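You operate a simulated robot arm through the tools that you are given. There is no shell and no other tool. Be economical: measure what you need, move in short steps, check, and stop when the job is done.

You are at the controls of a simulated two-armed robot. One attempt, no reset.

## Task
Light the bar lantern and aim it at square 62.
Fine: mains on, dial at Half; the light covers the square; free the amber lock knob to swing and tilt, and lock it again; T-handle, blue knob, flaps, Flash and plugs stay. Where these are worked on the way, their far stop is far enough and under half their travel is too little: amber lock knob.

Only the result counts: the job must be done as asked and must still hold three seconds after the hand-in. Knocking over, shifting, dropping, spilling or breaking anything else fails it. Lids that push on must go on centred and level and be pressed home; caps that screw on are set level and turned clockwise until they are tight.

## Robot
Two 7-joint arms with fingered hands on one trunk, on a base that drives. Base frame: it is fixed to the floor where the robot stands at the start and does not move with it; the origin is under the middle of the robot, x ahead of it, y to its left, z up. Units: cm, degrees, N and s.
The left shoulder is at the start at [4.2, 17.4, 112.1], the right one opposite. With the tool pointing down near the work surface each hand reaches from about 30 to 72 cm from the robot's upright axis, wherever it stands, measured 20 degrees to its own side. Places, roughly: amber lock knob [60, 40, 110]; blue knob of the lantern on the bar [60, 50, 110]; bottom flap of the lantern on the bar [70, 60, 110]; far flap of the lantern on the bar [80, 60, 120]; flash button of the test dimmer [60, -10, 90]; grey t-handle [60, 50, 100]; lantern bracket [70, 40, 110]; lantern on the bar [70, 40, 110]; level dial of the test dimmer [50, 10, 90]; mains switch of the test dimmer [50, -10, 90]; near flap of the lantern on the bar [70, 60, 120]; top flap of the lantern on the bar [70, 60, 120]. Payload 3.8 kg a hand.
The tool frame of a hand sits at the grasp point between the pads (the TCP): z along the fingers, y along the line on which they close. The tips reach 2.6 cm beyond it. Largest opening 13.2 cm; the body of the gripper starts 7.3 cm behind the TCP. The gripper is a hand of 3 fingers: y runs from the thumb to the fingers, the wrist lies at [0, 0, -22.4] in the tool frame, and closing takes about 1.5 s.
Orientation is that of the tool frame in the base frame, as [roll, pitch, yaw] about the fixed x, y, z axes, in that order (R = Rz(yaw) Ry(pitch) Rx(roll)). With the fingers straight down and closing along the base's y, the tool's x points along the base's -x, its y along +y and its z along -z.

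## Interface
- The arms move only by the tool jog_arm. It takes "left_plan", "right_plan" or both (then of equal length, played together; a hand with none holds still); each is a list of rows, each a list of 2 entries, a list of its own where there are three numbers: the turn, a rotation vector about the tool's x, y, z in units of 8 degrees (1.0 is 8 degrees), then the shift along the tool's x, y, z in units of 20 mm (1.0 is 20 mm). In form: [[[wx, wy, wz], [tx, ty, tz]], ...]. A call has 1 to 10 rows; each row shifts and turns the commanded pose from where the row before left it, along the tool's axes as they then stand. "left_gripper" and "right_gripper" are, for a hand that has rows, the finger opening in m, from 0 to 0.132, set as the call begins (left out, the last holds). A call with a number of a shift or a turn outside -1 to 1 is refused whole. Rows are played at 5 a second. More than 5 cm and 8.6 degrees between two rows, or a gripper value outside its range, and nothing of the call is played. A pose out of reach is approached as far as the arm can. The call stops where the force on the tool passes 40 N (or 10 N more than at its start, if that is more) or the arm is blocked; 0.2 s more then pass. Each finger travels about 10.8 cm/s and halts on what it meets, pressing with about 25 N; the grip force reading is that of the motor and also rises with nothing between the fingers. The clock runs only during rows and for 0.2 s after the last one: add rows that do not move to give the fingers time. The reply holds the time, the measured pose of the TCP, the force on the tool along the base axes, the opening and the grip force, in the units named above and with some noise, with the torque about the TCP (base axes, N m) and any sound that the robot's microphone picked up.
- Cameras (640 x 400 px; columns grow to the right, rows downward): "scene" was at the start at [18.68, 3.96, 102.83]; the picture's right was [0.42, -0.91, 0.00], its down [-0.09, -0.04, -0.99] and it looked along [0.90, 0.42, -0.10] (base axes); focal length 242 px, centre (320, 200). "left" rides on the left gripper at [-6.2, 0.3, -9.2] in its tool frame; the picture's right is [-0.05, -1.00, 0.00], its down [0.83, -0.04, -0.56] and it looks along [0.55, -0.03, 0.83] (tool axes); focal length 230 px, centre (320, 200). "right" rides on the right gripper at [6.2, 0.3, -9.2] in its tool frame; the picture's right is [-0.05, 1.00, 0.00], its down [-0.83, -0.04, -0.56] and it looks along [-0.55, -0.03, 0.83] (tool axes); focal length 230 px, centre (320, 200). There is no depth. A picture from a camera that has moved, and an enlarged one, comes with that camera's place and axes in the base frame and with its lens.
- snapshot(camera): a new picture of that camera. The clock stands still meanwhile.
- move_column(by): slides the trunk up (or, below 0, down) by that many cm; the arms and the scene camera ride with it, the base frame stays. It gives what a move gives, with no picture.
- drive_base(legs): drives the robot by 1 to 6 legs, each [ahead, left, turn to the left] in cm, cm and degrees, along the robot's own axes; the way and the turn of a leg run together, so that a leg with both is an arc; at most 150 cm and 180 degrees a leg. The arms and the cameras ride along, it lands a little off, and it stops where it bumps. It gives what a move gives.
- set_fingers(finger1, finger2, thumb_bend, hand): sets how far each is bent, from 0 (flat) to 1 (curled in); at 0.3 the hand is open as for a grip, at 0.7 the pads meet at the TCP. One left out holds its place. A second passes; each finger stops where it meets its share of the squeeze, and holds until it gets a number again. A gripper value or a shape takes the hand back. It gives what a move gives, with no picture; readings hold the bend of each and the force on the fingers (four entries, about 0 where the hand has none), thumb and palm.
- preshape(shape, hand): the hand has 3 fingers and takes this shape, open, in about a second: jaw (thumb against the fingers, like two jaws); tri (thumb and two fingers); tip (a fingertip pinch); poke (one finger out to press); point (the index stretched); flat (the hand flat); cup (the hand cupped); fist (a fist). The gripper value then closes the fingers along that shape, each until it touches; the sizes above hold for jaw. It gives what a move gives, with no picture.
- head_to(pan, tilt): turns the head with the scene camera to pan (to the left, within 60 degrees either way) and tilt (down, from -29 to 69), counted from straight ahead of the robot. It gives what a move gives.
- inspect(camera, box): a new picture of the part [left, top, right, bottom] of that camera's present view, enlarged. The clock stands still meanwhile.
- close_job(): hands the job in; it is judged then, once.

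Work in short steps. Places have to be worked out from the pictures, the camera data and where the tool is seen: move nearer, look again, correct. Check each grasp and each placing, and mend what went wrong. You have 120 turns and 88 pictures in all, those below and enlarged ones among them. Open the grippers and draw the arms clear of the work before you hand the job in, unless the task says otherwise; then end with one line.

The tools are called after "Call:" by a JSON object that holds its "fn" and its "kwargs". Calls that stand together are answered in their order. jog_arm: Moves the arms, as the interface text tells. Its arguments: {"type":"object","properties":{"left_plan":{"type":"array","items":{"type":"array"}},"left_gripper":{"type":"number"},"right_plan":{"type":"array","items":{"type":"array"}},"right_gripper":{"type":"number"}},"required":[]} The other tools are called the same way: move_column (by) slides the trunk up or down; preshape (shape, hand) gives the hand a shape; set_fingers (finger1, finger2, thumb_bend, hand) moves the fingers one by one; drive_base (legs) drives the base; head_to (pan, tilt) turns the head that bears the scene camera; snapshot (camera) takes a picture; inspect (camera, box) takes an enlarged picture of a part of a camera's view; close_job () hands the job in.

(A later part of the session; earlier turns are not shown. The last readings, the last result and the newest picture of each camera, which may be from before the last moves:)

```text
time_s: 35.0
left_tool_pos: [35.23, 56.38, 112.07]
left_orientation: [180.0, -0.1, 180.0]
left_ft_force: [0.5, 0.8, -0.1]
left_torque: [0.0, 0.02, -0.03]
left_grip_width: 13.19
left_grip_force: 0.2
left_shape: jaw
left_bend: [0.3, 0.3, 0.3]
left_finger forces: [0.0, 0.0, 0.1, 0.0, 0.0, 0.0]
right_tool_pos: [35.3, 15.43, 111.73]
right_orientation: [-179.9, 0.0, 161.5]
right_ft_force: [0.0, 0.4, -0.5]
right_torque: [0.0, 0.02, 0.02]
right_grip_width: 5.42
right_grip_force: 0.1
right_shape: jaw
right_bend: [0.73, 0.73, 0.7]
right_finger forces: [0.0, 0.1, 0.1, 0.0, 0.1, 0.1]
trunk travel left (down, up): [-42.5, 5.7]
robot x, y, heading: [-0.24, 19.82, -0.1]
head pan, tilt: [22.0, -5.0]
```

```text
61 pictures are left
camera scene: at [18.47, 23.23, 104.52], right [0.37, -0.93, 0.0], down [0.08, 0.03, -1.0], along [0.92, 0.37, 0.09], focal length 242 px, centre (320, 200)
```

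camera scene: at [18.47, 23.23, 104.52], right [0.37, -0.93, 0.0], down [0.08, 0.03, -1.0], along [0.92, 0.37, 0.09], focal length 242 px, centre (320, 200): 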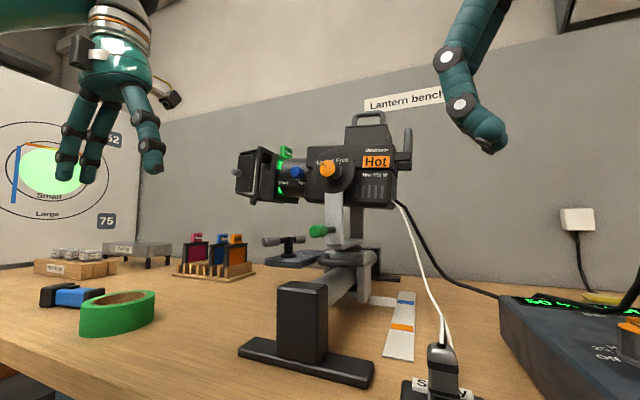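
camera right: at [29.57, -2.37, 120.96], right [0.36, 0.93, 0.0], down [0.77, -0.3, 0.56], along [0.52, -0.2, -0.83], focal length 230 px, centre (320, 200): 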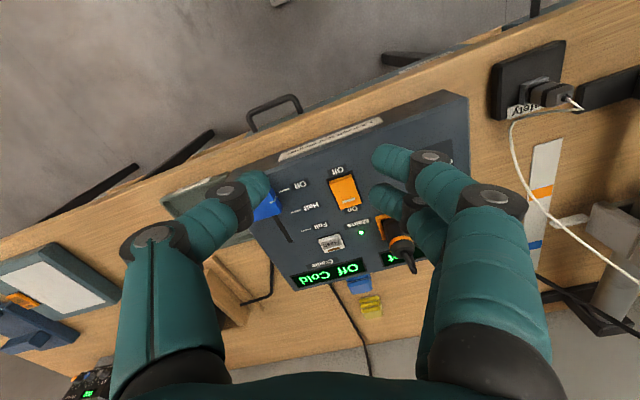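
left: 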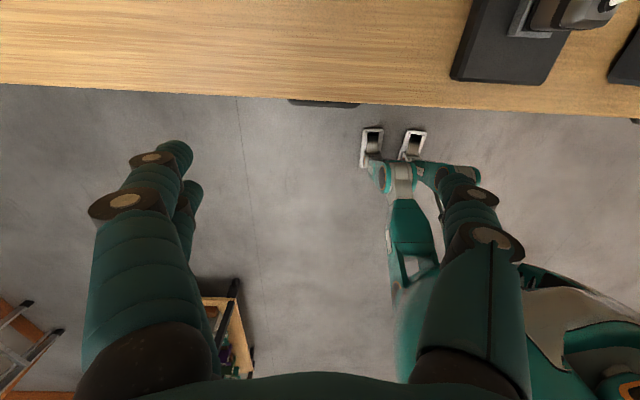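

Good baseline: the knob cap triangulates to about [57.9, 37.6, 114.0]. I enlarge the lantern for the handle and knob details.

Call:
{"fn": "inspect", "kwargs": {"camera": "scene", "box": [225, 100, 425, 225]}}

```text
3.20 times, centred on (325, 162) of scene
camera zoom: at [18.47, 23.23, 104.52], right [0.37, -0.93, 0.0], down [0.08, 0.03, -1.0], along [0.92, 0.37, 0.09], focal length 776 px, centre (304, 320)
```

zoom: 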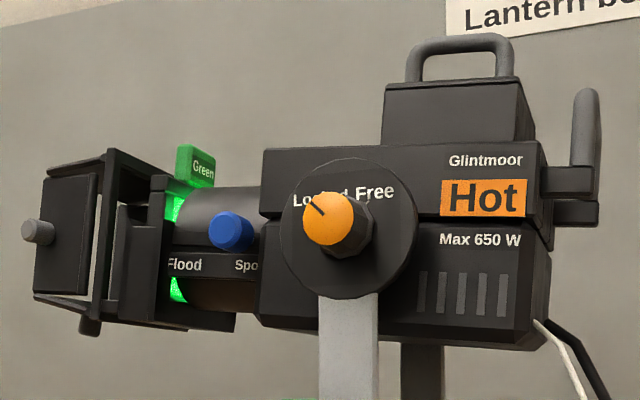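

The top handle bar triangulates to about [68.4, 32, 127.5], running along y. I'll hold it with the right hand (closing across x) while the left works the knob. First raise the column and bring the right hand up and turn it.

Call:
{"fn": "move_column", "kwargs": {"by": 5}}

Call:
{"fn": "jog_arm", "kwargs": {"right_plan": [[[0, 0, 1], [0, 0, -1]], [[0, 0, 1], [0, 0, -1]], [[0, 0, 1], [0, 0, -1]], [[0, 0, 1], [0, 0, -1]], [[0, 0, 1], [0, 0, -1]], [[0, 0, 1], [0, 0, -1]], [[0, 0, 1], [0, 0, -1]], [[0, 0, 1], [0, 0, -1]], [[0, 0, 1], [0, 0, -1]]], "right_gripper": 0.06}}

```text
time_s: 35.9
left_tool_pos: [35.37, 56.35, 116.84]
left_orientation: [180.0, -0.1, 179.9]
left_ft_force: [0.9, 0.4, -0.2]
left_torque: [0.0, 0.04, 0.01]
left_grip_width: 13.19
left_grip_force: 0.1
left_shape: jaw
left_bend: [0.3, 0.3, 0.3]
left_finger forces: [0.0, 0.0, 0.0, 0.0, 0.1, 0.1]
right_tool_pos: [35.38, 15.32, 116.76]
right_orientation: [-179.9, -0.1, 161.5]
right_ft_force: [0.9, -0.1, 0.0]
right_torque: [-0.01, 0.01, 0.0]
right_grip_width: 5.46
right_grip_force: 0.0
right_shape: jaw
right_bend: [0.73, 0.73, 0.7]
right_finger forces: [0.0, 0.0, 0.0, 0.0, 0.0, 0.1]
trunk travel left (down, up): [-47.5, 0.7]
robot x, y, heading: [-0.02, 19.95, 0.1]
head pan, tilt: [22.0, -5.0]
```

```text
time_s: 37.9
left_tool_pos: [35.0, 56.48, 117.01]
left_orientation: [180.0, 0.2, 179.9]
left_ft_force: [0.7, -0.5, -0.6]
left_torque: [0.01, -0.01, 0.02]
left_grip_width: 13.19
left_grip_force: 0.0
left_shape: jaw
left_bend: [0.3, 0.3, 0.3]
left_finger forces: [0.0, 0.1, 0.1, 0.0, 0.0, 0.1]
right_tool_pos: [35.13, 15.32, 134.64]
right_orientation: [179.9, 0.0, 89.3]
right_ft_force: [-0.2, 0.7, 0.4]
right_torque: [0.0, 0.01, 0.04]
right_grip_width: 5.95
right_grip_force: 0.1
right_shape: jaw
right_bend: [0.73, 0.73, 0.7]
right_finger forces: [0.1, 0.0, 0.0, 0.0, 0.0, 0.1]
trunk travel left (down, up): [-47.5, 0.7]
robot x, y, heading: [0.19, 19.9, -0.1]
head pan, tilt: [22.0, -5.0]
```

Call:
{"fn": "jog_arm", "kwargs": {"right_plan": [[[0, 0, 0], [0.83, 1, 0]], [[0, 0, 0], [0.83, 1, 0]], [[0, 0, 0], [0.83, 1, 0]], [[0, 0, 0], [0.83, 1, 0]], [[0, 0, 0], [0.83, 1, 0]], [[0, 0, 0], [0.83, 1, 0]], [[0, 0, 0], [0.83, 1, 0]], [[0, 0, 0], [0.83, 1, 0]], [[0, 0, 0], [0.83, 1, 0]], [[0, 0, 0], [0.83, 1, 0]]]}}

Call:
{"fn": "jog_arm", "kwargs": {"right_plan": [[[-1, 0, 0], [0, 0.7, 0]], [[-1, 0, 0], [0, 0.7, 0]], [[-1, 0, 0], [0, 0.7, 0]], [[-1, 0, 0], [0, 0.7, 0]]]}}

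Call:
{"fn": "head_to", "kwargs": {"pan": 22, "tilt": -10}}

Call:
{"fn": "snapshot", "kwargs": {"camera": "scene"}}

Call:
{"fn": "snapshot", "kwargs": {"camera": "right"}}

```text
time_s: 40.1
left_tool_pos: [35.25, 56.47, 117.08]
left_orientation: [-180.0, -0.1, 179.8]
left_ft_force: [-0.6, 0.1, 0.4]
left_torque: [0.02, 0.01, -0.02]
left_grip_width: 13.19
left_grip_force: 0.0
left_shape: jaw
left_bend: [0.3, 0.3, 0.3]
left_finger forces: [0.1, 0.1, 0.0, 0.0, 0.0, 0.0]
right_tool_pos: [44.72, 23.09, 134.73]
right_orientation: [179.9, 0.0, 89.5]
right_ft_force: [-0.5, 0.8, 0.0]
right_torque: [0.01, -0.03, 0.0]
right_grip_width: 5.93
right_grip_force: 0.1
right_shape: jaw
right_bend: [0.73, 0.73, 0.7]
right_finger forces: [0.1, 0.1, 0.0, 0.0, 0.0, 0.0]
right hand out of reach, approached as far as the arm can: row 5, 6, 7, 8, 9, 10
trunk travel left (down, up): [-47.5, 0.7]
robot x, y, heading: [-0.1, 19.76, -0.3]
head pan, tilt: [22.0, -5.0]
```

```text
time_s: 41.1
left_tool_pos: [35.23, 56.26, 117.02]
left_orientation: [-180.0, 0.0, 179.9]
left_ft_force: [-0.4, -0.4, -1.0]
left_torque: [-0.02, 0.01, 0.01]
left_grip_width: 13.19
left_grip_force: 0.0
left_shape: jaw
left_bend: [0.3, 0.3, 0.3]
left_finger forces: [0.0, 0.0, 0.0, 0.0, 0.0, 0.0]
right_tool_pos: [49.99, 22.88, 135.83]
right_orientation: [147.8, -0.1, 89.5]
right_ft_force: [0.5, 0.1, 0.1]
right_torque: [0.01, 0.03, -0.01]
right_grip_width: 5.93
right_grip_force: 0.1
right_shape: jaw
right_bend: [0.73, 0.73, 0.7]
right_finger forces: [0.0, 0.1, 0.0, 0.0, 0.0, 0.1]
trunk travel left (down, up): [-47.5, 0.7]
robot x, y, heading: [-0.21, 19.99, 0.0]
head pan, tilt: [22.0, -5.0]
```

```text
time_s: 41.7
left_tool_pos: [35.04, 56.34, 117.03]
left_orientation: [180.0, 0.0, 179.9]
left_ft_force: [0.9, 0.9, 0.5]
left_torque: [0.0, 0.01, 0.02]
left_grip_width: 13.19
left_grip_force: 0.1
left_shape: jaw
left_bend: [0.3, 0.3, 0.3]
left_finger forces: [0.0, 0.0, 0.0, 0.1, 0.0, 0.0]
right_tool_pos: [50.0, 22.97, 135.84]
right_orientation: [148.1, -0.1, 89.4]
right_ft_force: [-0.1, 0.6, -0.5]
right_torque: [-0.04, 0.01, -0.01]
right_grip_width: 5.97
right_grip_force: 0.1
right_shape: jaw
right_bend: [0.73, 0.73, 0.7]
right_finger forces: [0.1, 0.1, 0.1, 0.0, 0.0, 0.1]
trunk travel left (down, up): [-47.5, 0.7]
robot x, y, heading: [-0.21, 20.07, -0.2]
head pan, tilt: [22.0, -10.0]
```

```text
59 pictures are left
camera scene: at [18.73, 23.11, 112.25], right [0.37, -0.93, 0.0], down [0.16, 0.06, -0.98], along [0.91, 0.37, 0.17], focal length 242 px, centre (320, 200)
```

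scene: 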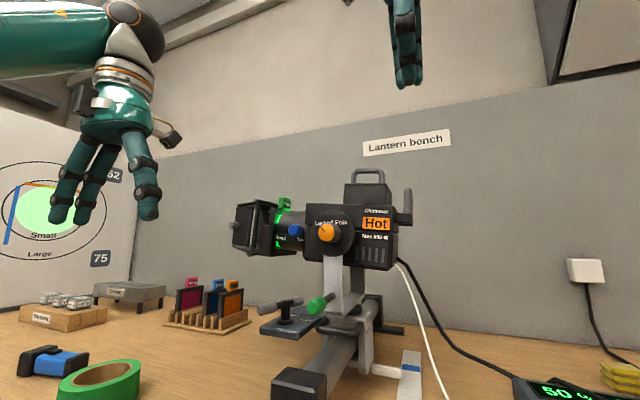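

```text
58 pictures are left
camera right: at [45.43, 28.99, 143.77], right [0.85, -0.06, 0.53], down [-0.34, -0.83, 0.45], along [0.41, -0.56, -0.72], focal length 230 px, centre (320, 200)
```

right: 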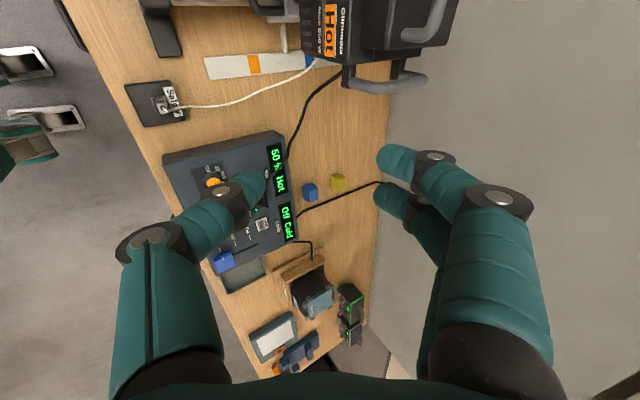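

The arm runs out of reach from here; the right shoulder should sit nearer the lantern's y. I drive 22 cm further left.

Call:
{"fn": "drive_base", "kwargs": {"legs": [[0, 22, 0]]}}

Call:
{"fn": "head_to", "kwargs": {"pan": -10, "tilt": -10}}

Call:
{"fn": "snapshot", "kwargs": {"camera": "scene"}}

```text
time_s: 44.3
left_tool_pos: [35.43, 78.01, 116.92]
left_orientation: [-180.0, 0.0, 179.7]
left_ft_force: [-0.1, 0.3, -0.2]
left_torque: [0.01, -0.04, 0.0]
left_grip_width: 13.2
left_grip_force: 0.0
left_shape: jaw
left_bend: [0.3, 0.3, 0.3]
left_finger forces: [0.0, 0.0, 0.1, 0.0, 0.0, 0.1]
right_tool_pos: [50.17, 44.48, 135.78]
right_orientation: [148.0, 0.0, 89.3]
right_ft_force: [-0.2, 0.0, -0.1]
right_torque: [0.0, -0.03, -0.01]
right_grip_width: 5.93
right_grip_force: 0.0
right_shape: jaw
right_bend: [0.73, 0.73, 0.7]
right_finger forces: [0.0, 0.0, 0.0, 0.0, 0.1, 0.1]
trunk travel left (down, up): [-47.5, 0.7]
robot x, y, heading: [0.18, 41.47, -0.5]
head pan, tilt: [22.0, -10.0]
```

```text
time_s: 45.2
left_tool_pos: [35.35, 78.05, 117.05]
left_orientation: [-180.0, 0.0, 179.7]
left_ft_force: [0.1, -1.1, -0.3]
left_torque: [0.0, 0.0, -0.01]
left_grip_width: 13.2
left_grip_force: 0.0
left_shape: jaw
left_bend: [0.3, 0.3, 0.3]
left_finger forces: [0.0, 0.0, 0.1, 0.0, 0.1, 0.0]
right_tool_pos: [50.05, 44.49, 135.84]
right_orientation: [147.9, -0.1, 89.2]
right_ft_force: [-0.3, -0.5, 0.4]
right_torque: [-0.01, -0.01, 0.02]
right_grip_width: 5.95
right_grip_force: 0.1
right_shape: jaw
right_bend: [0.73, 0.73, 0.7]
right_finger forces: [0.0, 0.0, 0.0, 0.0, 0.0, 0.1]
trunk travel left (down, up): [-47.5, 0.7]
robot x, y, heading: [0.07, 41.56, -0.3]
head pan, tilt: [-10.0, -10.0]
```

```text
57 pictures are left
camera scene: at [19.27, 40.17, 112.25], right [-0.18, -0.98, 0.0], down [0.17, -0.03, -0.98], along [0.97, -0.18, 0.17], focal length 242 px, centre (320, 200)
```

scene: 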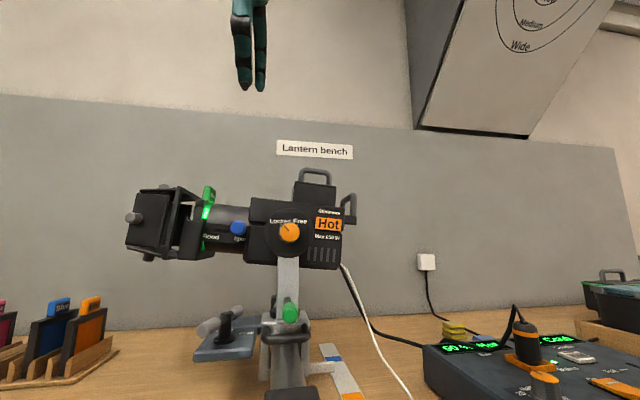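

The knob position is confirmed. I move the right hand to a point 6 cm short of the top handle bar.

Call:
{"fn": "jog_arm", "kwargs": {"right_plan": [[[0, 0, 0], [-0.893, 0.8, 0.77]], [[0, 0, 0], [-0.893, 0.8, 0.77]], [[0, 0, 0], [-0.893, 0.8, 0.77]], [[0, 0, 0], [-0.893, 0.8, 0.77]], [[0, 0, 0], [-0.893, 0.8, 0.77]], [[0, 0, 0], [-0.893, 0.8, 0.77]], [[0, 0, 0], [-0.893, 0.8, 0.77]]]}}

Call:
{"fn": "inspect", "kwargs": {"camera": "scene", "box": [200, 60, 440, 210]}}

Call:
{"fn": "snapshot", "kwargs": {"camera": "right"}}

```text
time_s: 46.8
left_tool_pos: [35.42, 78.05, 116.91]
left_orientation: [-179.9, -0.1, 179.6]
left_ft_force: [-0.2, 0.2, 0.2]
left_torque: [0.01, 0.01, 0.03]
left_grip_width: 13.19
left_grip_force: 0.1
left_shape: jaw
left_bend: [0.3, 0.3, 0.3]
left_finger forces: [0.0, 0.0, 0.0, 0.0, 0.0, 0.1]
right_tool_pos: [65.13, 31.66, 132.62]
right_orientation: [148.0, 0.0, 89.3]
right_ft_force: [0.7, 0.8, -0.4]
right_torque: [0.0, 0.0, -0.05]
right_grip_width: 5.99
right_grip_force: 0.2
right_shape: jaw
right_bend: [0.73, 0.73, 0.7]
right_finger forces: [0.1, 0.0, 0.1, 0.0, 0.0, 0.0]
trunk travel left (down, up): [-47.5, 0.7]
robot x, y, heading: [0.21, 41.7, -0.3]
head pan, tilt: [-10.0, -10.0]
```

```text
2.67 times, centred on (320, 135) of scene
camera zoom: at [19.3, 40.16, 112.24], right [-0.18, -0.98, 0.0], down [0.17, -0.03, -0.98], along [0.97, -0.18, 0.17], focal length 647 px, centre (320, 373)
```

zoom: 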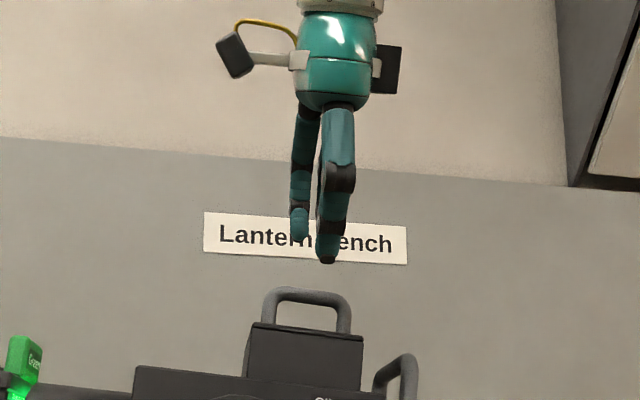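

```text
55 pictures are left
camera right: at [60.66, 37.77, 140.61], right [0.85, -0.06, 0.53], down [-0.34, -0.83, 0.45], along [0.41, -0.56, -0.72], focal length 230 px, centre (320, 200)
```

right: 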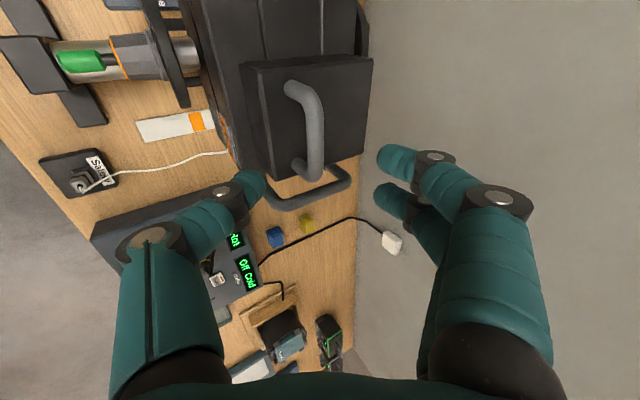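

Aligned. I advance 5 cm along the tool axis so the bar lies between the pads, then close.

Call:
{"fn": "jog_arm", "kwargs": {"right_plan": [[[0, 0, 0], [0.06, 0.01, 0.65]], [[0, 0, 0], [0.06, 0.01, 0.65]], [[0, 0, 0], [0.06, 0.01, 0.65]], [[0, 0, 0], [0.06, 0.01, 0.55]]]}}

Call:
{"fn": "inspect", "kwargs": {"camera": "scene", "box": [200, 60, 440, 210]}}

Call:
{"fn": "snapshot", "kwargs": {"camera": "right"}}

```text
time_s: 47.8
left_tool_pos: [35.51, 78.07, 117.05]
left_orientation: [-179.9, 0.1, 179.6]
left_ft_force: [0.3, -0.4, -0.1]
left_torque: [-0.06, 0.04, 0.0]
left_grip_width: 13.16
left_grip_force: 0.1
left_shape: jaw
left_bend: [0.3, 0.3, 0.3]
left_finger forces: [0.1, 0.0, 0.0, 0.0, 0.1, 0.1]
right_tool_pos: [67.96, 32.35, 128.47]
right_orientation: [147.9, 0.0, 89.3]
right_ft_force: [-0.1, -0.5, -1.0]
right_torque: [0.0, 0.0, 0.0]
right_grip_width: 5.96
right_grip_force: 0.2
right_shape: jaw
right_bend: [0.73, 0.73, 0.7]
right_finger forces: [0.0, 0.0, 0.0, 0.0, 0.0, 0.0]
trunk travel left (down, up): [-47.5, 0.7]
robot x, y, heading: [-0.05, 42.05, -0.2]
head pan, tilt: [-10.0, -10.0]
```

```text
2.67 times, centred on (320, 135) of scene
camera zoom: at [19.29, 40.17, 112.25], right [-0.18, -0.98, 0.0], down [0.17, -0.03, -0.98], along [0.97, -0.18, 0.17], focal length 647 px, centre (320, 373)
```

zoom: 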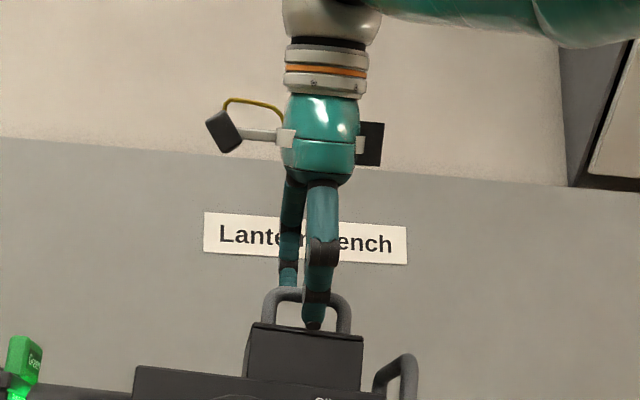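

```text
53 pictures are left
camera right: at [63.41, 38.31, 136.39], right [0.85, -0.06, 0.53], down [-0.34, -0.83, 0.45], along [0.41, -0.56, -0.72], focal length 230 px, centre (320, 200)
```

right: 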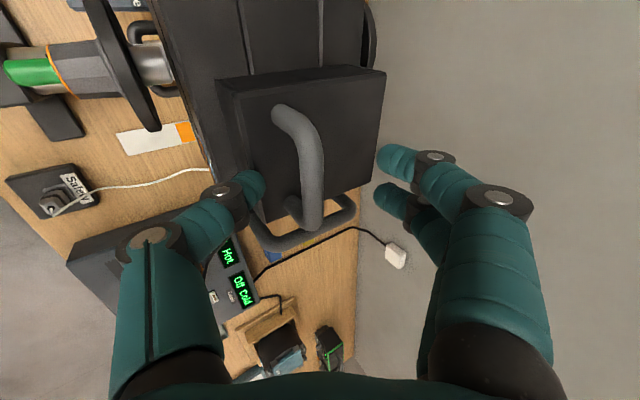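

The bar lies between thumb and fingers. I close on it.

Call:
{"fn": "jog_arm", "kwargs": {"right_plan": [[[0, 0, 0], [0, 0, 0]], [[0, 0, 0], [0, 0, 0]], [[0, 0, 0], [0, 0, 0]], [[0, 0, 0], [0, 0, 0]], [[0, 0, 0], [0, 0, 0]], [[0, 0, 0], [0, 0, 0]]], "right_gripper": 0.005}}

Call:
{"fn": "snapshot", "kwargs": {"camera": "right"}}

```text
time_s: 49.2
left_tool_pos: [35.39, 78.01, 117.16]
left_orientation: [180.0, 0.1, 179.7]
left_ft_force: [-0.2, 1.0, -0.2]
left_torque: [0.01, 0.0, 0.03]
left_grip_width: 13.21
left_grip_force: 0.0
left_shape: jaw
left_bend: [0.3, 0.3, 0.3]
left_finger forces: [0.1, 0.1, 0.0, 0.1, 0.0, 0.0]
right_tool_pos: [67.86, 32.1, 128.57]
right_orientation: [148.0, -0.1, 89.3]
right_ft_force: [0.3, 0.7, 0.5]
right_torque: [0.0, 0.01, -0.02]
right_grip_width: 0.62
right_grip_force: 0.0
right_shape: jaw
right_bend: [0.71, 0.71, 0.7]
right_finger forces: [0.5, 0.5, 0.0, 0.0, 1.4, 0.0]
trunk travel left (down, up): [-47.5, 0.7]
robot x, y, heading: [0.09, 41.8, -0.4]
head pan, tilt: [-10.0, -10.0]
```

```text
52 pictures are left
camera right: at [63.35, 38.31, 136.45], right [0.85, -0.06, 0.53], down [-0.34, -0.83, 0.45], along [0.41, -0.56, -0.72], focal length 230 px, centre (320, 200)
```

right: 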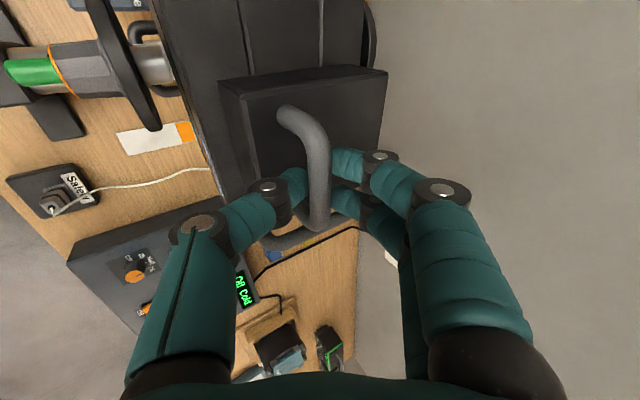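

The bar is held near the tips only; I open slightly, go 7 mm deeper and close fully.

Call:
{"fn": "jog_arm", "kwargs": {"right_plan": [[[0, 0, 0], [0, 0, 0]], [[0, 0, 0], [0, 0, 0]], [[0, 0, 0], [0, 0, 0.35]], [[0, 0, 0], [0, 0, 0]]], "right_gripper": 0.04}}

Call:
{"fn": "jog_arm", "kwargs": {"right_plan": [[[0, 0, 0], [0, 0, 0]], [[0, 0, 0], [0, 0, 0]], [[0, 0, 0], [0, 0, 0]], [[0, 0, 0], [0, 0, 0]], [[0, 0, 0], [0, 0, 0]], [[0, 0, 0], [0, 0, 0]]], "right_gripper": 0.0}}

Call:
{"fn": "snapshot", "kwargs": {"camera": "right"}}

```text
time_s: 50.2
left_tool_pos: [35.32, 78.01, 116.92]
left_orientation: [-180.0, 0.2, 179.7]
left_ft_force: [0.1, 0.2, 0.2]
left_torque: [-0.03, 0.02, -0.01]
left_grip_width: 13.21
left_grip_force: 0.0
left_shape: jaw
left_bend: [0.3, 0.3, 0.3]
left_finger forces: [0.0, 0.0, 0.0, 0.0, 0.0, 0.1]
right_tool_pos: [68.11, 32.21, 127.94]
right_orientation: [147.9, 0.0, 89.2]
right_ft_force: [-1.1, 0.2, 2.3]
right_torque: [-0.02, 0.08, 0.02]
right_grip_width: 3.93
right_grip_force: 0.1
right_shape: jaw
right_bend: [0.73, 0.73, 0.7]
right_finger forces: [0.0, 0.0, 0.1, 0.0, 3.3, 0.0]
trunk travel left (down, up): [-47.5, 0.7]
robot x, y, heading: [-0.02, 41.75, -0.5]
head pan, tilt: [-10.0, -10.0]
```

```text
time_s: 51.6
left_tool_pos: [35.61, 77.98, 116.88]
left_orientation: [-180.0, 0.0, 179.7]
left_ft_force: [0.4, 0.7, 0.6]
left_torque: [0.01, -0.02, -0.01]
left_grip_width: 13.19
left_grip_force: 0.0
left_shape: jaw
left_bend: [0.3, 0.3, 0.3]
left_finger forces: [0.1, 0.1, 0.1, 0.1, 0.0, 0.0]
right_tool_pos: [68.53, 32.22, 127.67]
right_orientation: [148.3, 0.0, 89.4]
right_ft_force: [9.1, 1.2, -8.9]
right_torque: [0.02, -0.07, 0.03]
right_grip_width: 0.18
right_grip_force: 24.9
right_shape: jaw
right_bend: [0.64, 0.63, 0.73]
right_finger forces: [9.8, 10.1, 0.1, 0.0, 14.7, 0.1]
trunk travel left (down, up): [-47.5, 0.7]
robot x, y, heading: [0.33, 41.63, -0.5]
head pan, tilt: [-10.0, -10.0]
```

```text
51 pictures are left
camera right: at [63.98, 38.31, 135.54], right [0.85, -0.06, 0.53], down [-0.34, -0.83, 0.45], along [0.41, -0.56, -0.72], focal length 230 px, centre (320, 200)
```

right: 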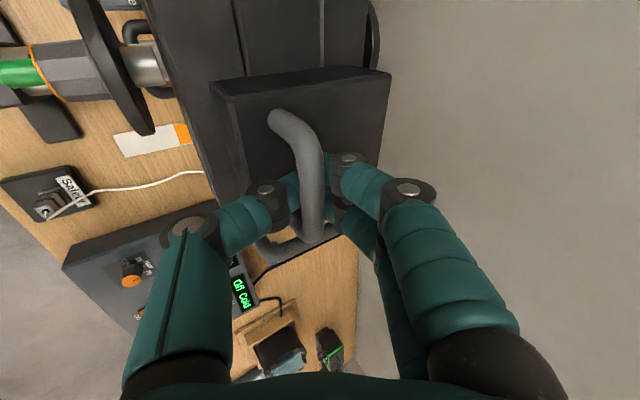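

Firm grip on the handle (25 N). Now the left hand: I swing it to point forward (+x) at its present y, then check the pose.

Call:
{"fn": "jog_arm", "kwargs": {"left_plan": [[[0, -1, 0], [-0.65, 0, 0.23]], [[0, -1, 0], [-0.61, 0, 0.32]], [[0, -1, 0], [-0.56, 0, 0.4]], [[0, -1, 0], [-0.5, 0, 0.47]], [[0, -1, 0], [-0.43, 0, 0.54]], [[0, -1, 0], [-0.35, 0, 0.59]], [[0, -1, 0], [-0.27, 0, 0.64]], [[0, -1, 0], [-0.17, 0, 0.67]], [[0, -1, 0], [-0.08, 0, 0.68]], [[0, -1, 0], [0.02, 0, 0.69]]], "left_gripper": 0.06}}

Call:
{"fn": "jog_arm", "kwargs": {"left_plan": [[[0, -1, 0], [0.11, 0, 0]], [[0, -0.25, 0], [0, 0, 0]], [[0, 0, -1], [0, 0, 0]], [[0, 0, -1], [0, 0, 0]], [[0, 0, -1], [0, 0, 0]], [[0, 0, -1], [0, 0, 0]], [[0, 0, -1], [0, 0, 0]]]}}

Call:
{"fn": "snapshot", "kwargs": {"camera": "left"}}

```text
time_s: 53.8
left_tool_pos: [47.25, 78.01, 113.21]
left_orientation: [-179.8, 70.6, -179.9]
left_ft_force: [0.6, 0.4, -0.3]
left_torque: [-0.02, -0.03, 0.01]
left_grip_width: 6.05
left_grip_force: 0.1
left_shape: jaw
left_bend: [0.73, 0.73, 0.7]
left_finger forces: [0.0, 0.0, 0.0, 0.0, 0.1, 0.1]
left hand out of reach, approached as far as the arm can: row 9, 10
right_tool_pos: [68.45, 32.13, 127.61]
right_orientation: [148.1, 0.0, 89.2]
right_ft_force: [11.6, 1.6, -12.0]
right_torque: [0.0, -0.07, 0.03]
right_grip_width: 0.2
right_grip_force: 24.4
right_shape: jaw
right_bend: [0.63, 0.63, 0.73]
right_finger forces: [10.7, 10.7, 0.0, 0.0, 14.1, 0.0]
trunk travel left (down, up): [-47.5, 0.7]
robot x, y, heading: [0.07, 41.85, -0.1]
head pan, tilt: [-10.0, -10.0]
```

```text
time_s: 55.4
left_tool_pos: [47.2, 75.25, 114.29]
left_orientation: [-112.7, 48.0, -107.3]
left_ft_force: [-0.2, -1.4, -0.4]
left_torque: [-0.03, 0.02, 0.02]
left_grip_width: 6.02
left_grip_force: 0.2
left_shape: jaw
left_bend: [0.73, 0.73, 0.7]
left_finger forces: [0.1, 0.0, 0.1, 0.0, 0.0, 0.0]
left hand out of reach, approached as far as the arm can: row 1, 2
right_tool_pos: [68.52, 32.24, 127.64]
right_orientation: [148.3, 0.0, 89.3]
right_ft_force: [12.0, 1.4, -12.9]
right_torque: [0.02, -0.12, 0.0]
right_grip_width: 0.2
right_grip_force: 24.7
right_shape: jaw
right_bend: [0.63, 0.63, 0.73]
right_finger forces: [10.4, 10.6, 0.0, 0.1, 14.0, 0.0]
trunk travel left (down, up): [-47.5, 0.7]
robot x, y, heading: [-0.02, 41.34, -0.2]
head pan, tilt: [-10.0, -10.0]
```

```text
50 pictures are left
camera left: at [39.65, 79.37, 121.04], right [0.18, -0.73, 0.66], down [-0.69, -0.56, -0.45], along [0.7, -0.38, -0.61], focal length 230 px, centre (320, 200)
```

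left: 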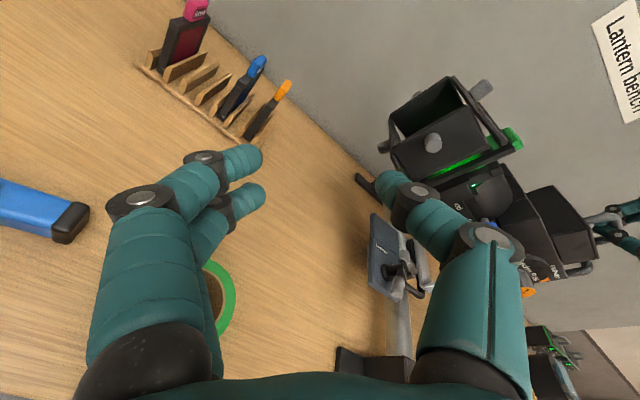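

The hand still points 15° below horizontal (arm was too folded there). I carry it sideways towards the knob, keeping its tips short of x = 52.

Call:
{"fn": "jog_arm", "kwargs": {"left_plan": [[[0, 0, 0], [0.75, -0.9, 0.02]], [[0, 0, 0], [0.75, -0.9, 0.02]], [[0, 0, 0], [0.75, -0.9, 0.02]], [[0, 0, 0], [0.75, -0.9, 0.02]], [[0, 0, 0], [0.75, -0.9, 0.02]], [[0, 0, 0], [0.75, -0.9, 0.02]], [[0, 0, 0], [0.75, -0.9, 0.02]], [[0, 0, 0], [0.75, -0.9, 0.02]], [[0, 0, 0], [0.75, -0.9, 0.02]], [[0, 0, 0], [0.75, -0.9, 0.02]]]}}

Call:
{"fn": "snapshot", "kwargs": {"camera": "left"}}

Call:
{"fn": "snapshot", "kwargs": {"camera": "scene"}}

```text
time_s: 57.6
left_tool_pos: [49.48, 52.33, 114.3]
left_orientation: [-112.8, 48.1, -107.2]
left_ft_force: [-0.1, 0.1, 0.8]
left_torque: [-0.01, 0.0, 0.01]
left_grip_width: 6.05
left_grip_force: 0.2
left_shape: jaw
left_bend: [0.73, 0.73, 0.7]
left_finger forces: [0.0, 0.1, 0.0, 0.1, 0.1, 0.0]
left hand out of reach, approached as far as the arm can: row 2, 3, 5
right_tool_pos: [68.52, 32.32, 127.8]
right_orientation: [148.2, 0.0, 89.2]
right_ft_force: [12.6, -0.2, -11.8]
right_torque: [-0.01, -0.06, -0.01]
right_grip_width: 0.15
right_grip_force: 24.6
right_shape: jaw
right_bend: [0.63, 0.62, 0.73]
right_finger forces: [10.6, 10.6, 0.0, 0.0, 13.9, 0.1]
trunk travel left (down, up): [-47.5, 0.7]
robot x, y, heading: [0.1, 41.5, -0.4]
head pan, tilt: [-10.0, -10.0]
```

```text
49 pictures are left
camera left: at [41.83, 56.48, 121.12], right [0.18, -0.74, 0.65], down [-0.69, -0.56, -0.45], along [0.7, -0.38, -0.61], focal length 230 px, centre (320, 200)
```

left: 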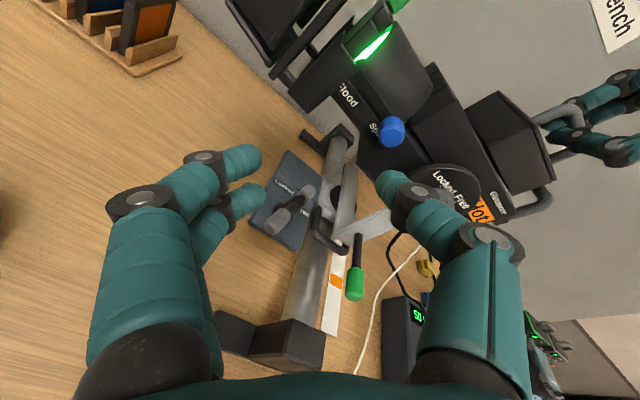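

```text
48 pictures are left
camera scene: at [19.55, 40.13, 112.2], right [-0.18, -0.98, 0.0], down [0.17, -0.03, -0.99], along [0.97, -0.18, 0.17], focal length 242 px, centre (320, 200)
```

scene: 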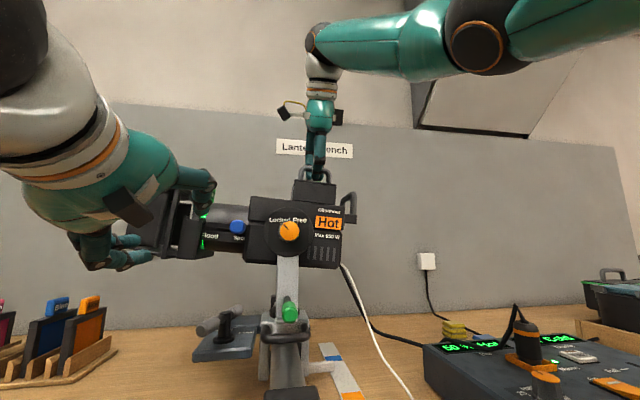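

I continue to the knob's y and correct the downward pitch by 15°.

Call:
{"fn": "jog_arm", "kwargs": {"left_plan": [[[0, 0, 0], [0.82, -0.915, -0.16]], [[0, 0, 0], [0.82, -0.915, -0.16]], [[0, 0, 0], [0.82, -0.915, -0.16]], [[0, 0, 0], [0.82, -0.915, -0.16]], [[0, 0, 0], [0.82, -0.915, -0.16]], [[0, 0, 0], [0.82, -0.915, -0.16]], [[0.6, -0.73, 0], [0, 0, 0]], [[0.6, -0.73, 0], [0, 0, 0]]]}}

Call:
{"fn": "snapshot", "kwargs": {"camera": "left"}}

```text
time_s: 59.4
left_tool_pos: [47.34, 37.57, 114.11]
left_orientation: [-89.8, 50.3, -89.7]
left_ft_force: [-0.8, 0.5, 0.3]
left_torque: [-0.02, -0.02, 0.03]
left_grip_width: 6.02
left_grip_force: 0.2
left_shape: jaw
left_bend: [0.73, 0.73, 0.7]
left_finger forces: [0.0, 0.1, 0.0, 0.1, 0.1, 0.1]
right_tool_pos: [68.51, 32.12, 127.59]
right_orientation: [148.2, -0.1, 89.3]
right_ft_force: [10.7, 0.6, -11.7]
right_torque: [0.04, -0.1, 0.02]
right_grip_width: 0.18
right_grip_force: 24.8
right_shape: jaw
right_bend: [0.63, 0.62, 0.73]
right_finger forces: [10.4, 10.4, 0.0, 0.0, 13.9, 0.0]
trunk travel left (down, up): [-47.5, 0.7]
robot x, y, heading: [-0.09, 41.39, -0.3]
head pan, tilt: [-10.0, -10.0]
```

```text
47 pictures are left
camera left: at [38.27, 41.7, 118.66], right [0.0, -0.73, 0.68], down [-0.55, -0.56, -0.61], along [0.83, -0.38, -0.41], focal length 230 px, centre (320, 200)
```

left: 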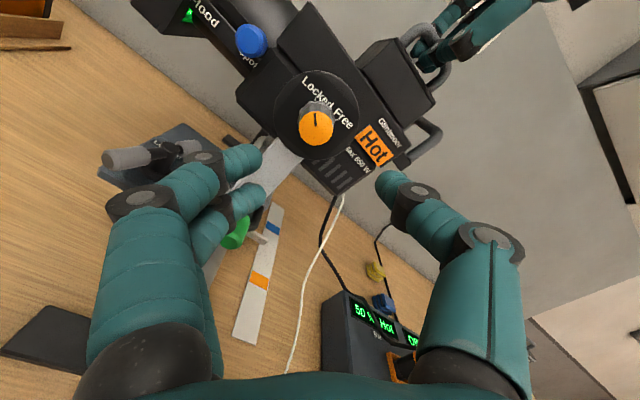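

The knob projects to about [57.9, 38.0, 114.2], on the tool axis. I advance most of the way and look.

Call:
{"fn": "jog_arm", "kwargs": {"left_plan": [[[0, 0, 0], [-0.1, 0.1, 0.9]], [[0, 0, 0], [0, 0, 0.9]], [[0, 0, 0], [0, 0, 0.9]], [[0, 0, 0], [0, 0, 0.9]], [[0, 0, 0], [0, 0, 0.8]]]}}

Call:
{"fn": "snapshot", "kwargs": {"camera": "left"}}

```text
time_s: 60.6
left_tool_pos: [56.18, 37.82, 114.21]
left_orientation: [-89.9, 50.3, -89.8]
left_ft_force: [0.6, 1.5, 0.0]
left_torque: [0.0, 0.01, -0.03]
left_grip_width: 6.06
left_grip_force: 0.1
left_shape: jaw
left_bend: [0.73, 0.73, 0.7]
left_finger forces: [0.1, 0.1, 0.1, 0.1, 0.1, 0.0]
right_tool_pos: [68.55, 32.19, 127.63]
right_orientation: [148.2, 0.0, 89.3]
right_ft_force: [12.2, 0.9, -11.9]
right_torque: [0.02, -0.09, 0.02]
right_grip_width: 0.2
right_grip_force: 25.1
right_shape: jaw
right_bend: [0.63, 0.62, 0.73]
right_finger forces: [10.6, 10.7, 0.1, 0.0, 13.9, 0.1]
trunk travel left (down, up): [-47.5, 0.7]
robot x, y, heading: [0.35, 41.75, -0.5]
head pan, tilt: [-10.0, -10.0]
```

```text
46 pictures are left
camera left: at [47.14, 42.0, 118.65], right [0.0, -0.73, 0.68], down [-0.55, -0.56, -0.61], along [0.83, -0.38, -0.41], focal length 230 px, centre (320, 200)
```

left: 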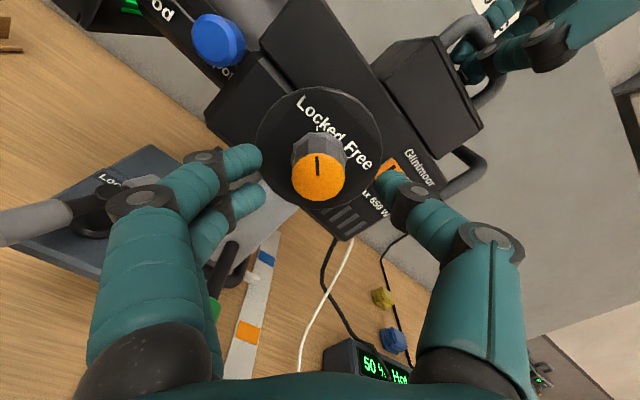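

Centred. I advance another 1.6 cm and close on the knob.

Call:
{"fn": "jog_arm", "kwargs": {"left_plan": [[[0, 0, 0], [0, 0.05, 0.4]], [[0, 0, 0], [0, 0.05, 0.4]]]}}

Call:
{"fn": "jog_arm", "kwargs": {"left_plan": [[[0, 0, 0], [0, 0, 0]], [[0, 0, 0], [0, 0, 0]], [[0, 0, 0], [0, 0, 0]], [[0, 0, 0], [0, 0, 0]], [[0, 0, 0], [0, 0, 0]], [[0, 0, 0], [0, 0, 0]]], "left_gripper": 0.005}}

Call:
{"fn": "snapshot", "kwargs": {"camera": "left"}}

```text
time_s: 61.2
left_tool_pos: [57.71, 38.07, 114.09]
left_orientation: [-89.8, 50.3, -89.9]
left_ft_force: [0.7, -0.2, 0.0]
left_torque: [-0.01, 0.01, -0.01]
left_grip_width: 6.06
left_grip_force: 0.1
left_shape: jaw
left_bend: [0.73, 0.73, 0.7]
left_finger forces: [0.1, 0.0, 0.0, 0.0, 0.1, 0.0]
right_tool_pos: [68.56, 32.07, 127.61]
right_orientation: [148.1, 0.0, 89.2]
right_ft_force: [11.9, 0.7, -11.9]
right_torque: [-0.01, -0.07, 0.01]
right_grip_width: 0.21
right_grip_force: 25.0
right_shape: jaw
right_bend: [0.63, 0.62, 0.73]
right_finger forces: [10.5, 10.6, 0.0, 0.0, 13.9, 0.0]
trunk travel left (down, up): [-47.5, 0.7]
robot x, y, heading: [0.23, 41.74, -0.6]
head pan, tilt: [-10.0, -10.0]
```

```text
time_s: 62.6
left_tool_pos: [57.71, 38.04, 113.99]
left_orientation: [-89.8, 50.3, -89.8]
left_ft_force: [2.1, -4.4, 5.0]
left_torque: [0.02, -0.07, -0.11]
left_grip_width: 2.14
left_grip_force: 25.2
left_shape: jaw
left_bend: [0.73, 0.73, 0.7]
left_finger forces: [9.5, 10.6, 0.1, 0.1, 26.3, 0.1]
right_tool_pos: [68.63, 32.05, 127.79]
right_orientation: [148.3, 0.0, 89.2]
right_ft_force: [12.1, 3.5, -11.0]
right_torque: [0.01, -0.11, 0.04]
right_grip_width: 0.17
right_grip_force: 25.0
right_shape: jaw
right_bend: [0.63, 0.62, 0.73]
right_finger forces: [11.0, 11.0, 0.0, 0.0, 14.0, 0.1]
trunk travel left (down, up): [-47.5, 0.7]
robot x, y, heading: [0.01, 41.75, -0.3]
head pan, tilt: [-10.0, -10.0]
```

```text
45 pictures are left
camera left: at [48.69, 42.18, 118.58], right [0.0, -0.73, 0.68], down [-0.55, -0.56, -0.61], along [0.83, -0.38, -0.41], focal length 230 px, centre (320, 200)
```

left: 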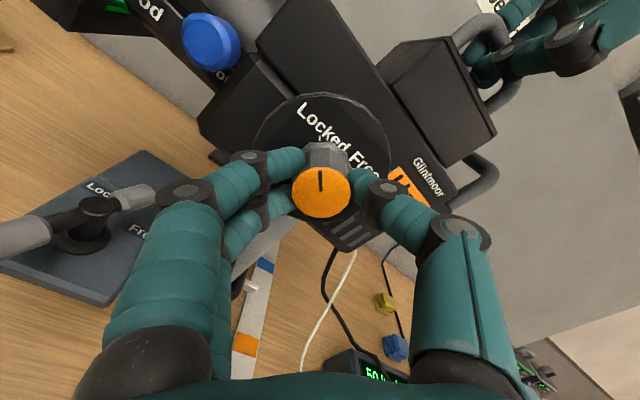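

Gripped. I turn clockwise toward Free, 5 rows first, and watch.

Call:
{"fn": "jog_arm", "kwargs": {"left_plan": [[[0, 0, 1], [0, 0, 0]], [[0, 0, 1], [0, 0, 0]], [[0, 0, 1], [0, 0, 0]], [[0, 0, 1], [0, 0, 0]], [[0, 0, 1], [0, 0, 0]]]}}

Call:
{"fn": "snapshot", "kwargs": {"camera": "left"}}

```text
time_s: 63.8
left_tool_pos: [57.78, 37.92, 114.13]
left_orientation: [71.9, 89.5, 71.8]
left_ft_force: [0.6, -9.3, 7.4]
left_torque: [-0.02, -0.14, -0.22]
left_grip_width: 2.15
left_grip_force: 24.8
left_shape: jaw
left_bend: [0.73, 0.73, 0.7]
left_finger forces: [10.0, 10.0, 0.0, 0.0, 27.6, 0.0]
right_tool_pos: [68.52, 32.2, 127.63]
right_orientation: [148.2, -0.1, 89.3]
right_ft_force: [13.2, 5.3, -12.8]
right_torque: [0.03, -0.05, 0.03]
right_grip_width: 0.18
right_grip_force: 25.3
right_shape: jaw
right_bend: [0.63, 0.62, 0.73]
right_finger forces: [11.3, 11.3, 0.1, 0.0, 14.2, 0.0]
trunk travel left (down, up): [-47.5, 0.7]
robot x, y, heading: [0.24, 41.91, -0.4]
head pan, tilt: [-10.0, -10.0]
```

```text
44 pictures are left
camera left: at [48.69, 38.24, 120.24], right [0.0, -1.0, 0.04], down [-0.55, -0.04, -0.83], along [0.83, -0.02, -0.55], focal length 230 px, centre (320, 200)
```

left: 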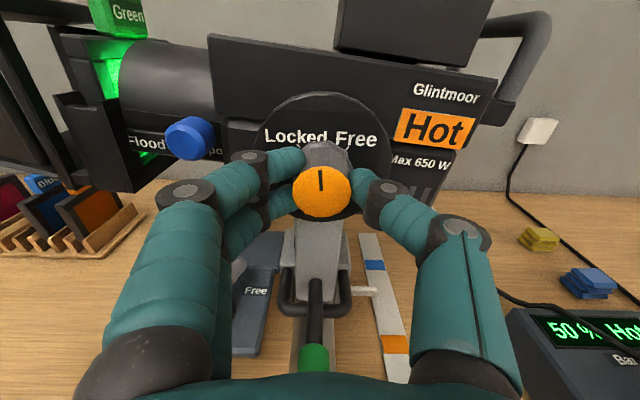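

The knob follows. I turn a further 45° to Free or its stop.

Call:
{"fn": "jog_arm", "kwargs": {"left_plan": [[[0, 0, 1], [0, 0, 0]], [[0, 0, 1], [0, 0, 0]], [[0, 0, 1], [0, 0, 0]], [[0, 0, 1], [0, 0, 0]], [[0, 0, 1], [0, 0, 0]], [[0, 0, 0.6], [0, 0, 0]]]}}

Call:
{"fn": "snapshot", "kwargs": {"camera": "left"}}

```text
time_s: 65.2
left_tool_pos: [57.71, 38.09, 114.03]
left_orientation: [89.8, 44.8, 90.0]
left_ft_force: [6.4, -2.5, 5.6]
left_torque: [-0.03, -0.08, -0.07]
left_grip_width: 2.1
left_grip_force: 25.2
left_shape: jaw
left_bend: [0.73, 0.72, 0.7]
left_finger forces: [12.7, 12.8, 0.1, 0.0, 21.9, 0.0]
right_tool_pos: [68.44, 32.22, 127.72]
right_orientation: [148.1, -0.1, 89.3]
right_ft_force: [8.7, 4.0, -8.2]
right_torque: [0.07, -0.05, -0.03]
right_grip_width: 0.17
right_grip_force: 25.1
right_shape: jaw
right_bend: [0.63, 0.63, 0.73]
right_finger forces: [10.1, 9.0, 0.0, 0.1, 13.7, 0.0]
trunk travel left (down, up): [-47.5, 0.7]
robot x, y, heading: [0.26, 41.87, -0.6]
head pan, tilt: [-10.0, -10.0]
```

```text
43 pictures are left
camera left: at [48.68, 33.96, 118.59], right [0.0, -0.74, -0.67], down [-0.56, 0.56, -0.62], along [0.83, 0.38, -0.41], focal length 230 px, centre (320, 200)
```

left: 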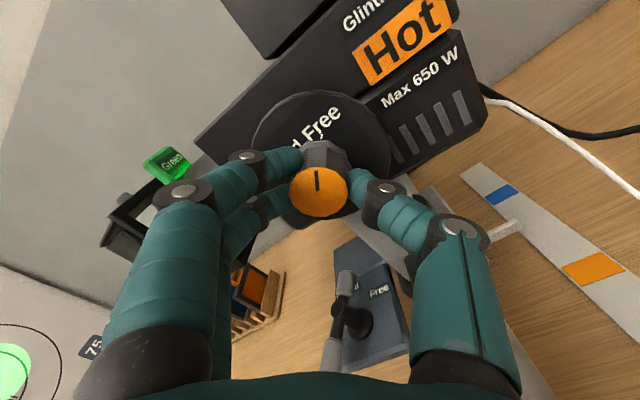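

Lantern seems freed (load on the right hand changed). I turn a bit further to feel the stop.

Call:
{"fn": "jog_arm", "kwargs": {"left_plan": [[[0, 0, 0.7], [0, 0, 0]], [[0, 0, 0.7], [0, 0, 0]]]}}

Call:
{"fn": "head_to", "kwargs": {"pan": 48, "tilt": -5}}

Call:
{"fn": "snapshot", "kwargs": {"camera": "scene"}}

Call:
{"fn": "snapshot", "kwargs": {"camera": "left"}}

```text
time_s: 65.8
left_tool_pos: [57.82, 38.11, 114.04]
left_orientation: [89.8, 33.5, 90.0]
left_ft_force: [4.2, -0.9, 1.9]
left_torque: [-0.39, -0.04, -0.05]
left_grip_width: 2.09
left_grip_force: 25.3
left_shape: jaw
left_bend: [0.73, 0.72, 0.7]
left_finger forces: [10.6, 14.8, 0.1, 0.1, 21.5, 0.1]
right_tool_pos: [68.51, 32.27, 127.71]
right_orientation: [148.2, 0.0, 89.4]
right_ft_force: [7.3, 3.0, -7.0]
right_torque: [0.03, -0.06, -0.03]
right_grip_width: 0.17
right_grip_force: 25.1
right_shape: jaw
right_bend: [0.63, 0.63, 0.73]
right_finger forces: [9.6, 8.9, 0.0, 0.0, 13.4, 0.0]
trunk travel left (down, up): [-47.5, 0.7]
robot x, y, heading: [0.05, 41.75, -0.3]
head pan, tilt: [-10.0, -10.0]
```

```text
time_s: 67.1
left_tool_pos: [57.77, 38.14, 114.03]
left_orientation: [90.0, 33.7, 90.0]
left_ft_force: [4.0, 0.5, -2.0]
left_torque: [-0.32, 0.01, -0.02]
left_grip_width: 2.07
left_grip_force: 24.7
left_shape: jaw
left_bend: [0.73, 0.72, 0.7]
left_finger forces: [9.8, 14.9, 0.0, 0.0, 22.7, 0.0]
right_tool_pos: [68.53, 32.18, 127.67]
right_orientation: [148.1, 0.0, 89.3]
right_ft_force: [6.0, 2.6, -7.4]
right_torque: [0.0, -0.03, -0.05]
right_grip_width: 0.18
right_grip_force: 24.3
right_shape: jaw
right_bend: [0.63, 0.63, 0.73]
right_finger forces: [9.4, 8.7, 0.0, 0.0, 13.5, 0.0]
trunk travel left (down, up): [-47.5, 0.7]
robot x, y, heading: [0.14, 41.79, -0.2]
head pan, tilt: [48.0, -5.0]
```

```text
42 pictures are left
camera scene: at [17.08, 48.17, 111.46], right [0.74, -0.67, 0.0], down [0.06, 0.06, -1.0], along [0.67, 0.74, 0.09], focal length 242 px, centre (320, 200)
```

scene: 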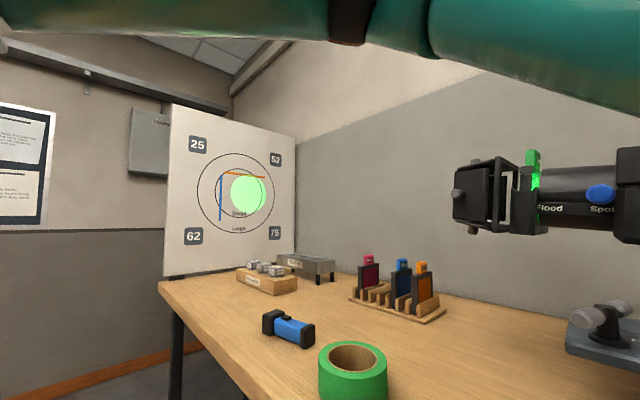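

```text
41 pictures are left
camera left: at [48.68, 33.15, 117.72], right [0.0, -0.6, -0.8], down [-0.56, 0.67, -0.5], along [0.83, 0.45, -0.33], focal length 230 px, centre (320, 200)
```

left: 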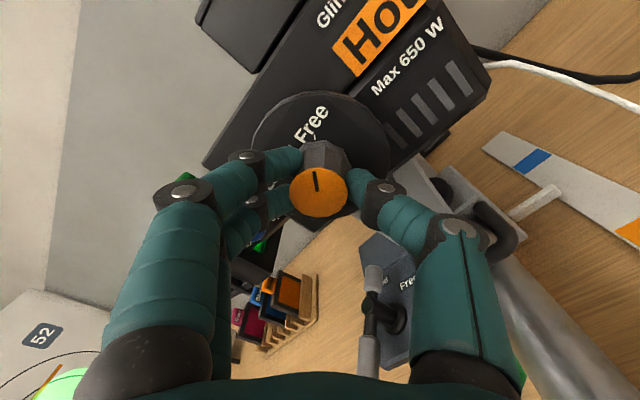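

The stop is felt (torque), so the lock is free. I release the knob and back the left hand off 8 cm, the right hand still holding the handle.

Call:
{"fn": "jog_arm", "kwargs": {"left_plan": [[[0, 0, 0], [0, 0, 0]], [[0, 0, 0], [0, 0, 0]], [[0, 0, 0], [0, 0, 0]], [[0, 0, 0], [0, 0, -0.8]], [[0, 0, 0], [0, 0, -0.8]], [[0, 0, 0], [0, 0, -0.8]], [[0, 0, 0], [0, 0, -0.8]], [[0, 0, 0], [0, 0, -0.8]]], "left_gripper": 0.06}}

Call:
{"fn": "jog_arm", "kwargs": {"right_plan": [[[0, -0.25, -0.157], [0.29, 0.05, -0.08]], [[0, -0.25, -0.157], [0.29, 0.05, -0.08]], [[0, -0.25, -0.157], [0.29, 0.05, -0.08]], [[0, -0.25, -0.157], [0.29, 0.05, -0.08]], [[0, 0, 0], [0, 0, 0]]]}}

Call:
{"fn": "snapshot", "kwargs": {"camera": "scene"}}

```text
time_s: 68.9
left_tool_pos: [49.71, 38.19, 114.08]
left_orientation: [89.8, 33.7, 90.0]
left_ft_force: [0.6, -0.4, 0.3]
left_torque: [-0.01, 0.01, 0.0]
left_grip_width: 5.96
left_grip_force: 0.0
left_shape: jaw
left_bend: [0.73, 0.73, 0.7]
left_finger forces: [0.0, 0.1, 0.1, 0.0, 0.0, 0.0]
right_tool_pos: [68.51, 32.24, 127.72]
right_orientation: [148.1, 0.1, 89.3]
right_ft_force: [8.4, 3.1, -8.8]
right_torque: [0.05, -0.06, 0.03]
right_grip_width: 0.18
right_grip_force: 24.9
right_shape: jaw
right_bend: [0.63, 0.63, 0.74]
right_finger forces: [10.3, 9.7, 0.0, 0.1, 14.0, 0.1]
trunk travel left (down, up): [-47.5, 0.7]
robot x, y, heading: [0.19, 41.62, -0.2]
head pan, tilt: [48.0, -5.0]
```

```text
time_s: 70.1
left_tool_pos: [49.81, 38.14, 114.13]
left_orientation: [89.9, 33.8, 90.0]
left_ft_force: [-0.1, -1.2, 0.0]
left_torque: [0.05, 0.02, -0.01]
left_grip_width: 5.94
left_grip_force: 0.0
left_shape: jaw
left_bend: [0.73, 0.73, 0.7]
left_finger forces: [0.1, 0.0, 0.0, 0.0, 0.1, 0.0]
right_tool_pos: [67.97, 33.97, 127.95]
right_orientation: [147.9, 9.5, 89.3]
right_ft_force: [19.9, -1.4, -3.6]
right_torque: [0.04, -0.09, 0.05]
right_grip_width: 0.04
right_grip_force: 24.8
right_shape: jaw
right_bend: [0.63, 0.62, 0.73]
right_finger forces: [11.2, 12.2, 0.0, 0.0, 11.3, 0.0]
right hand out of reach, approached as far as the arm can: row 4
trunk travel left (down, up): [-47.5, 0.7]
robot x, y, heading: [-0.34, 41.64, -0.2]
head pan, tilt: [48.0, -5.0]
```

```text
40 pictures are left
camera scene: at [17.2, 48.11, 111.45], right [0.74, -0.67, 0.0], down [0.06, 0.06, -1.0], along [0.67, 0.74, 0.09], focal length 242 px, centre (320, 200)
```

scene: 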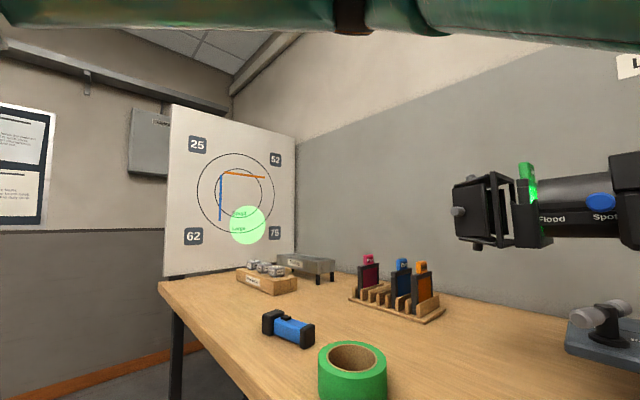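

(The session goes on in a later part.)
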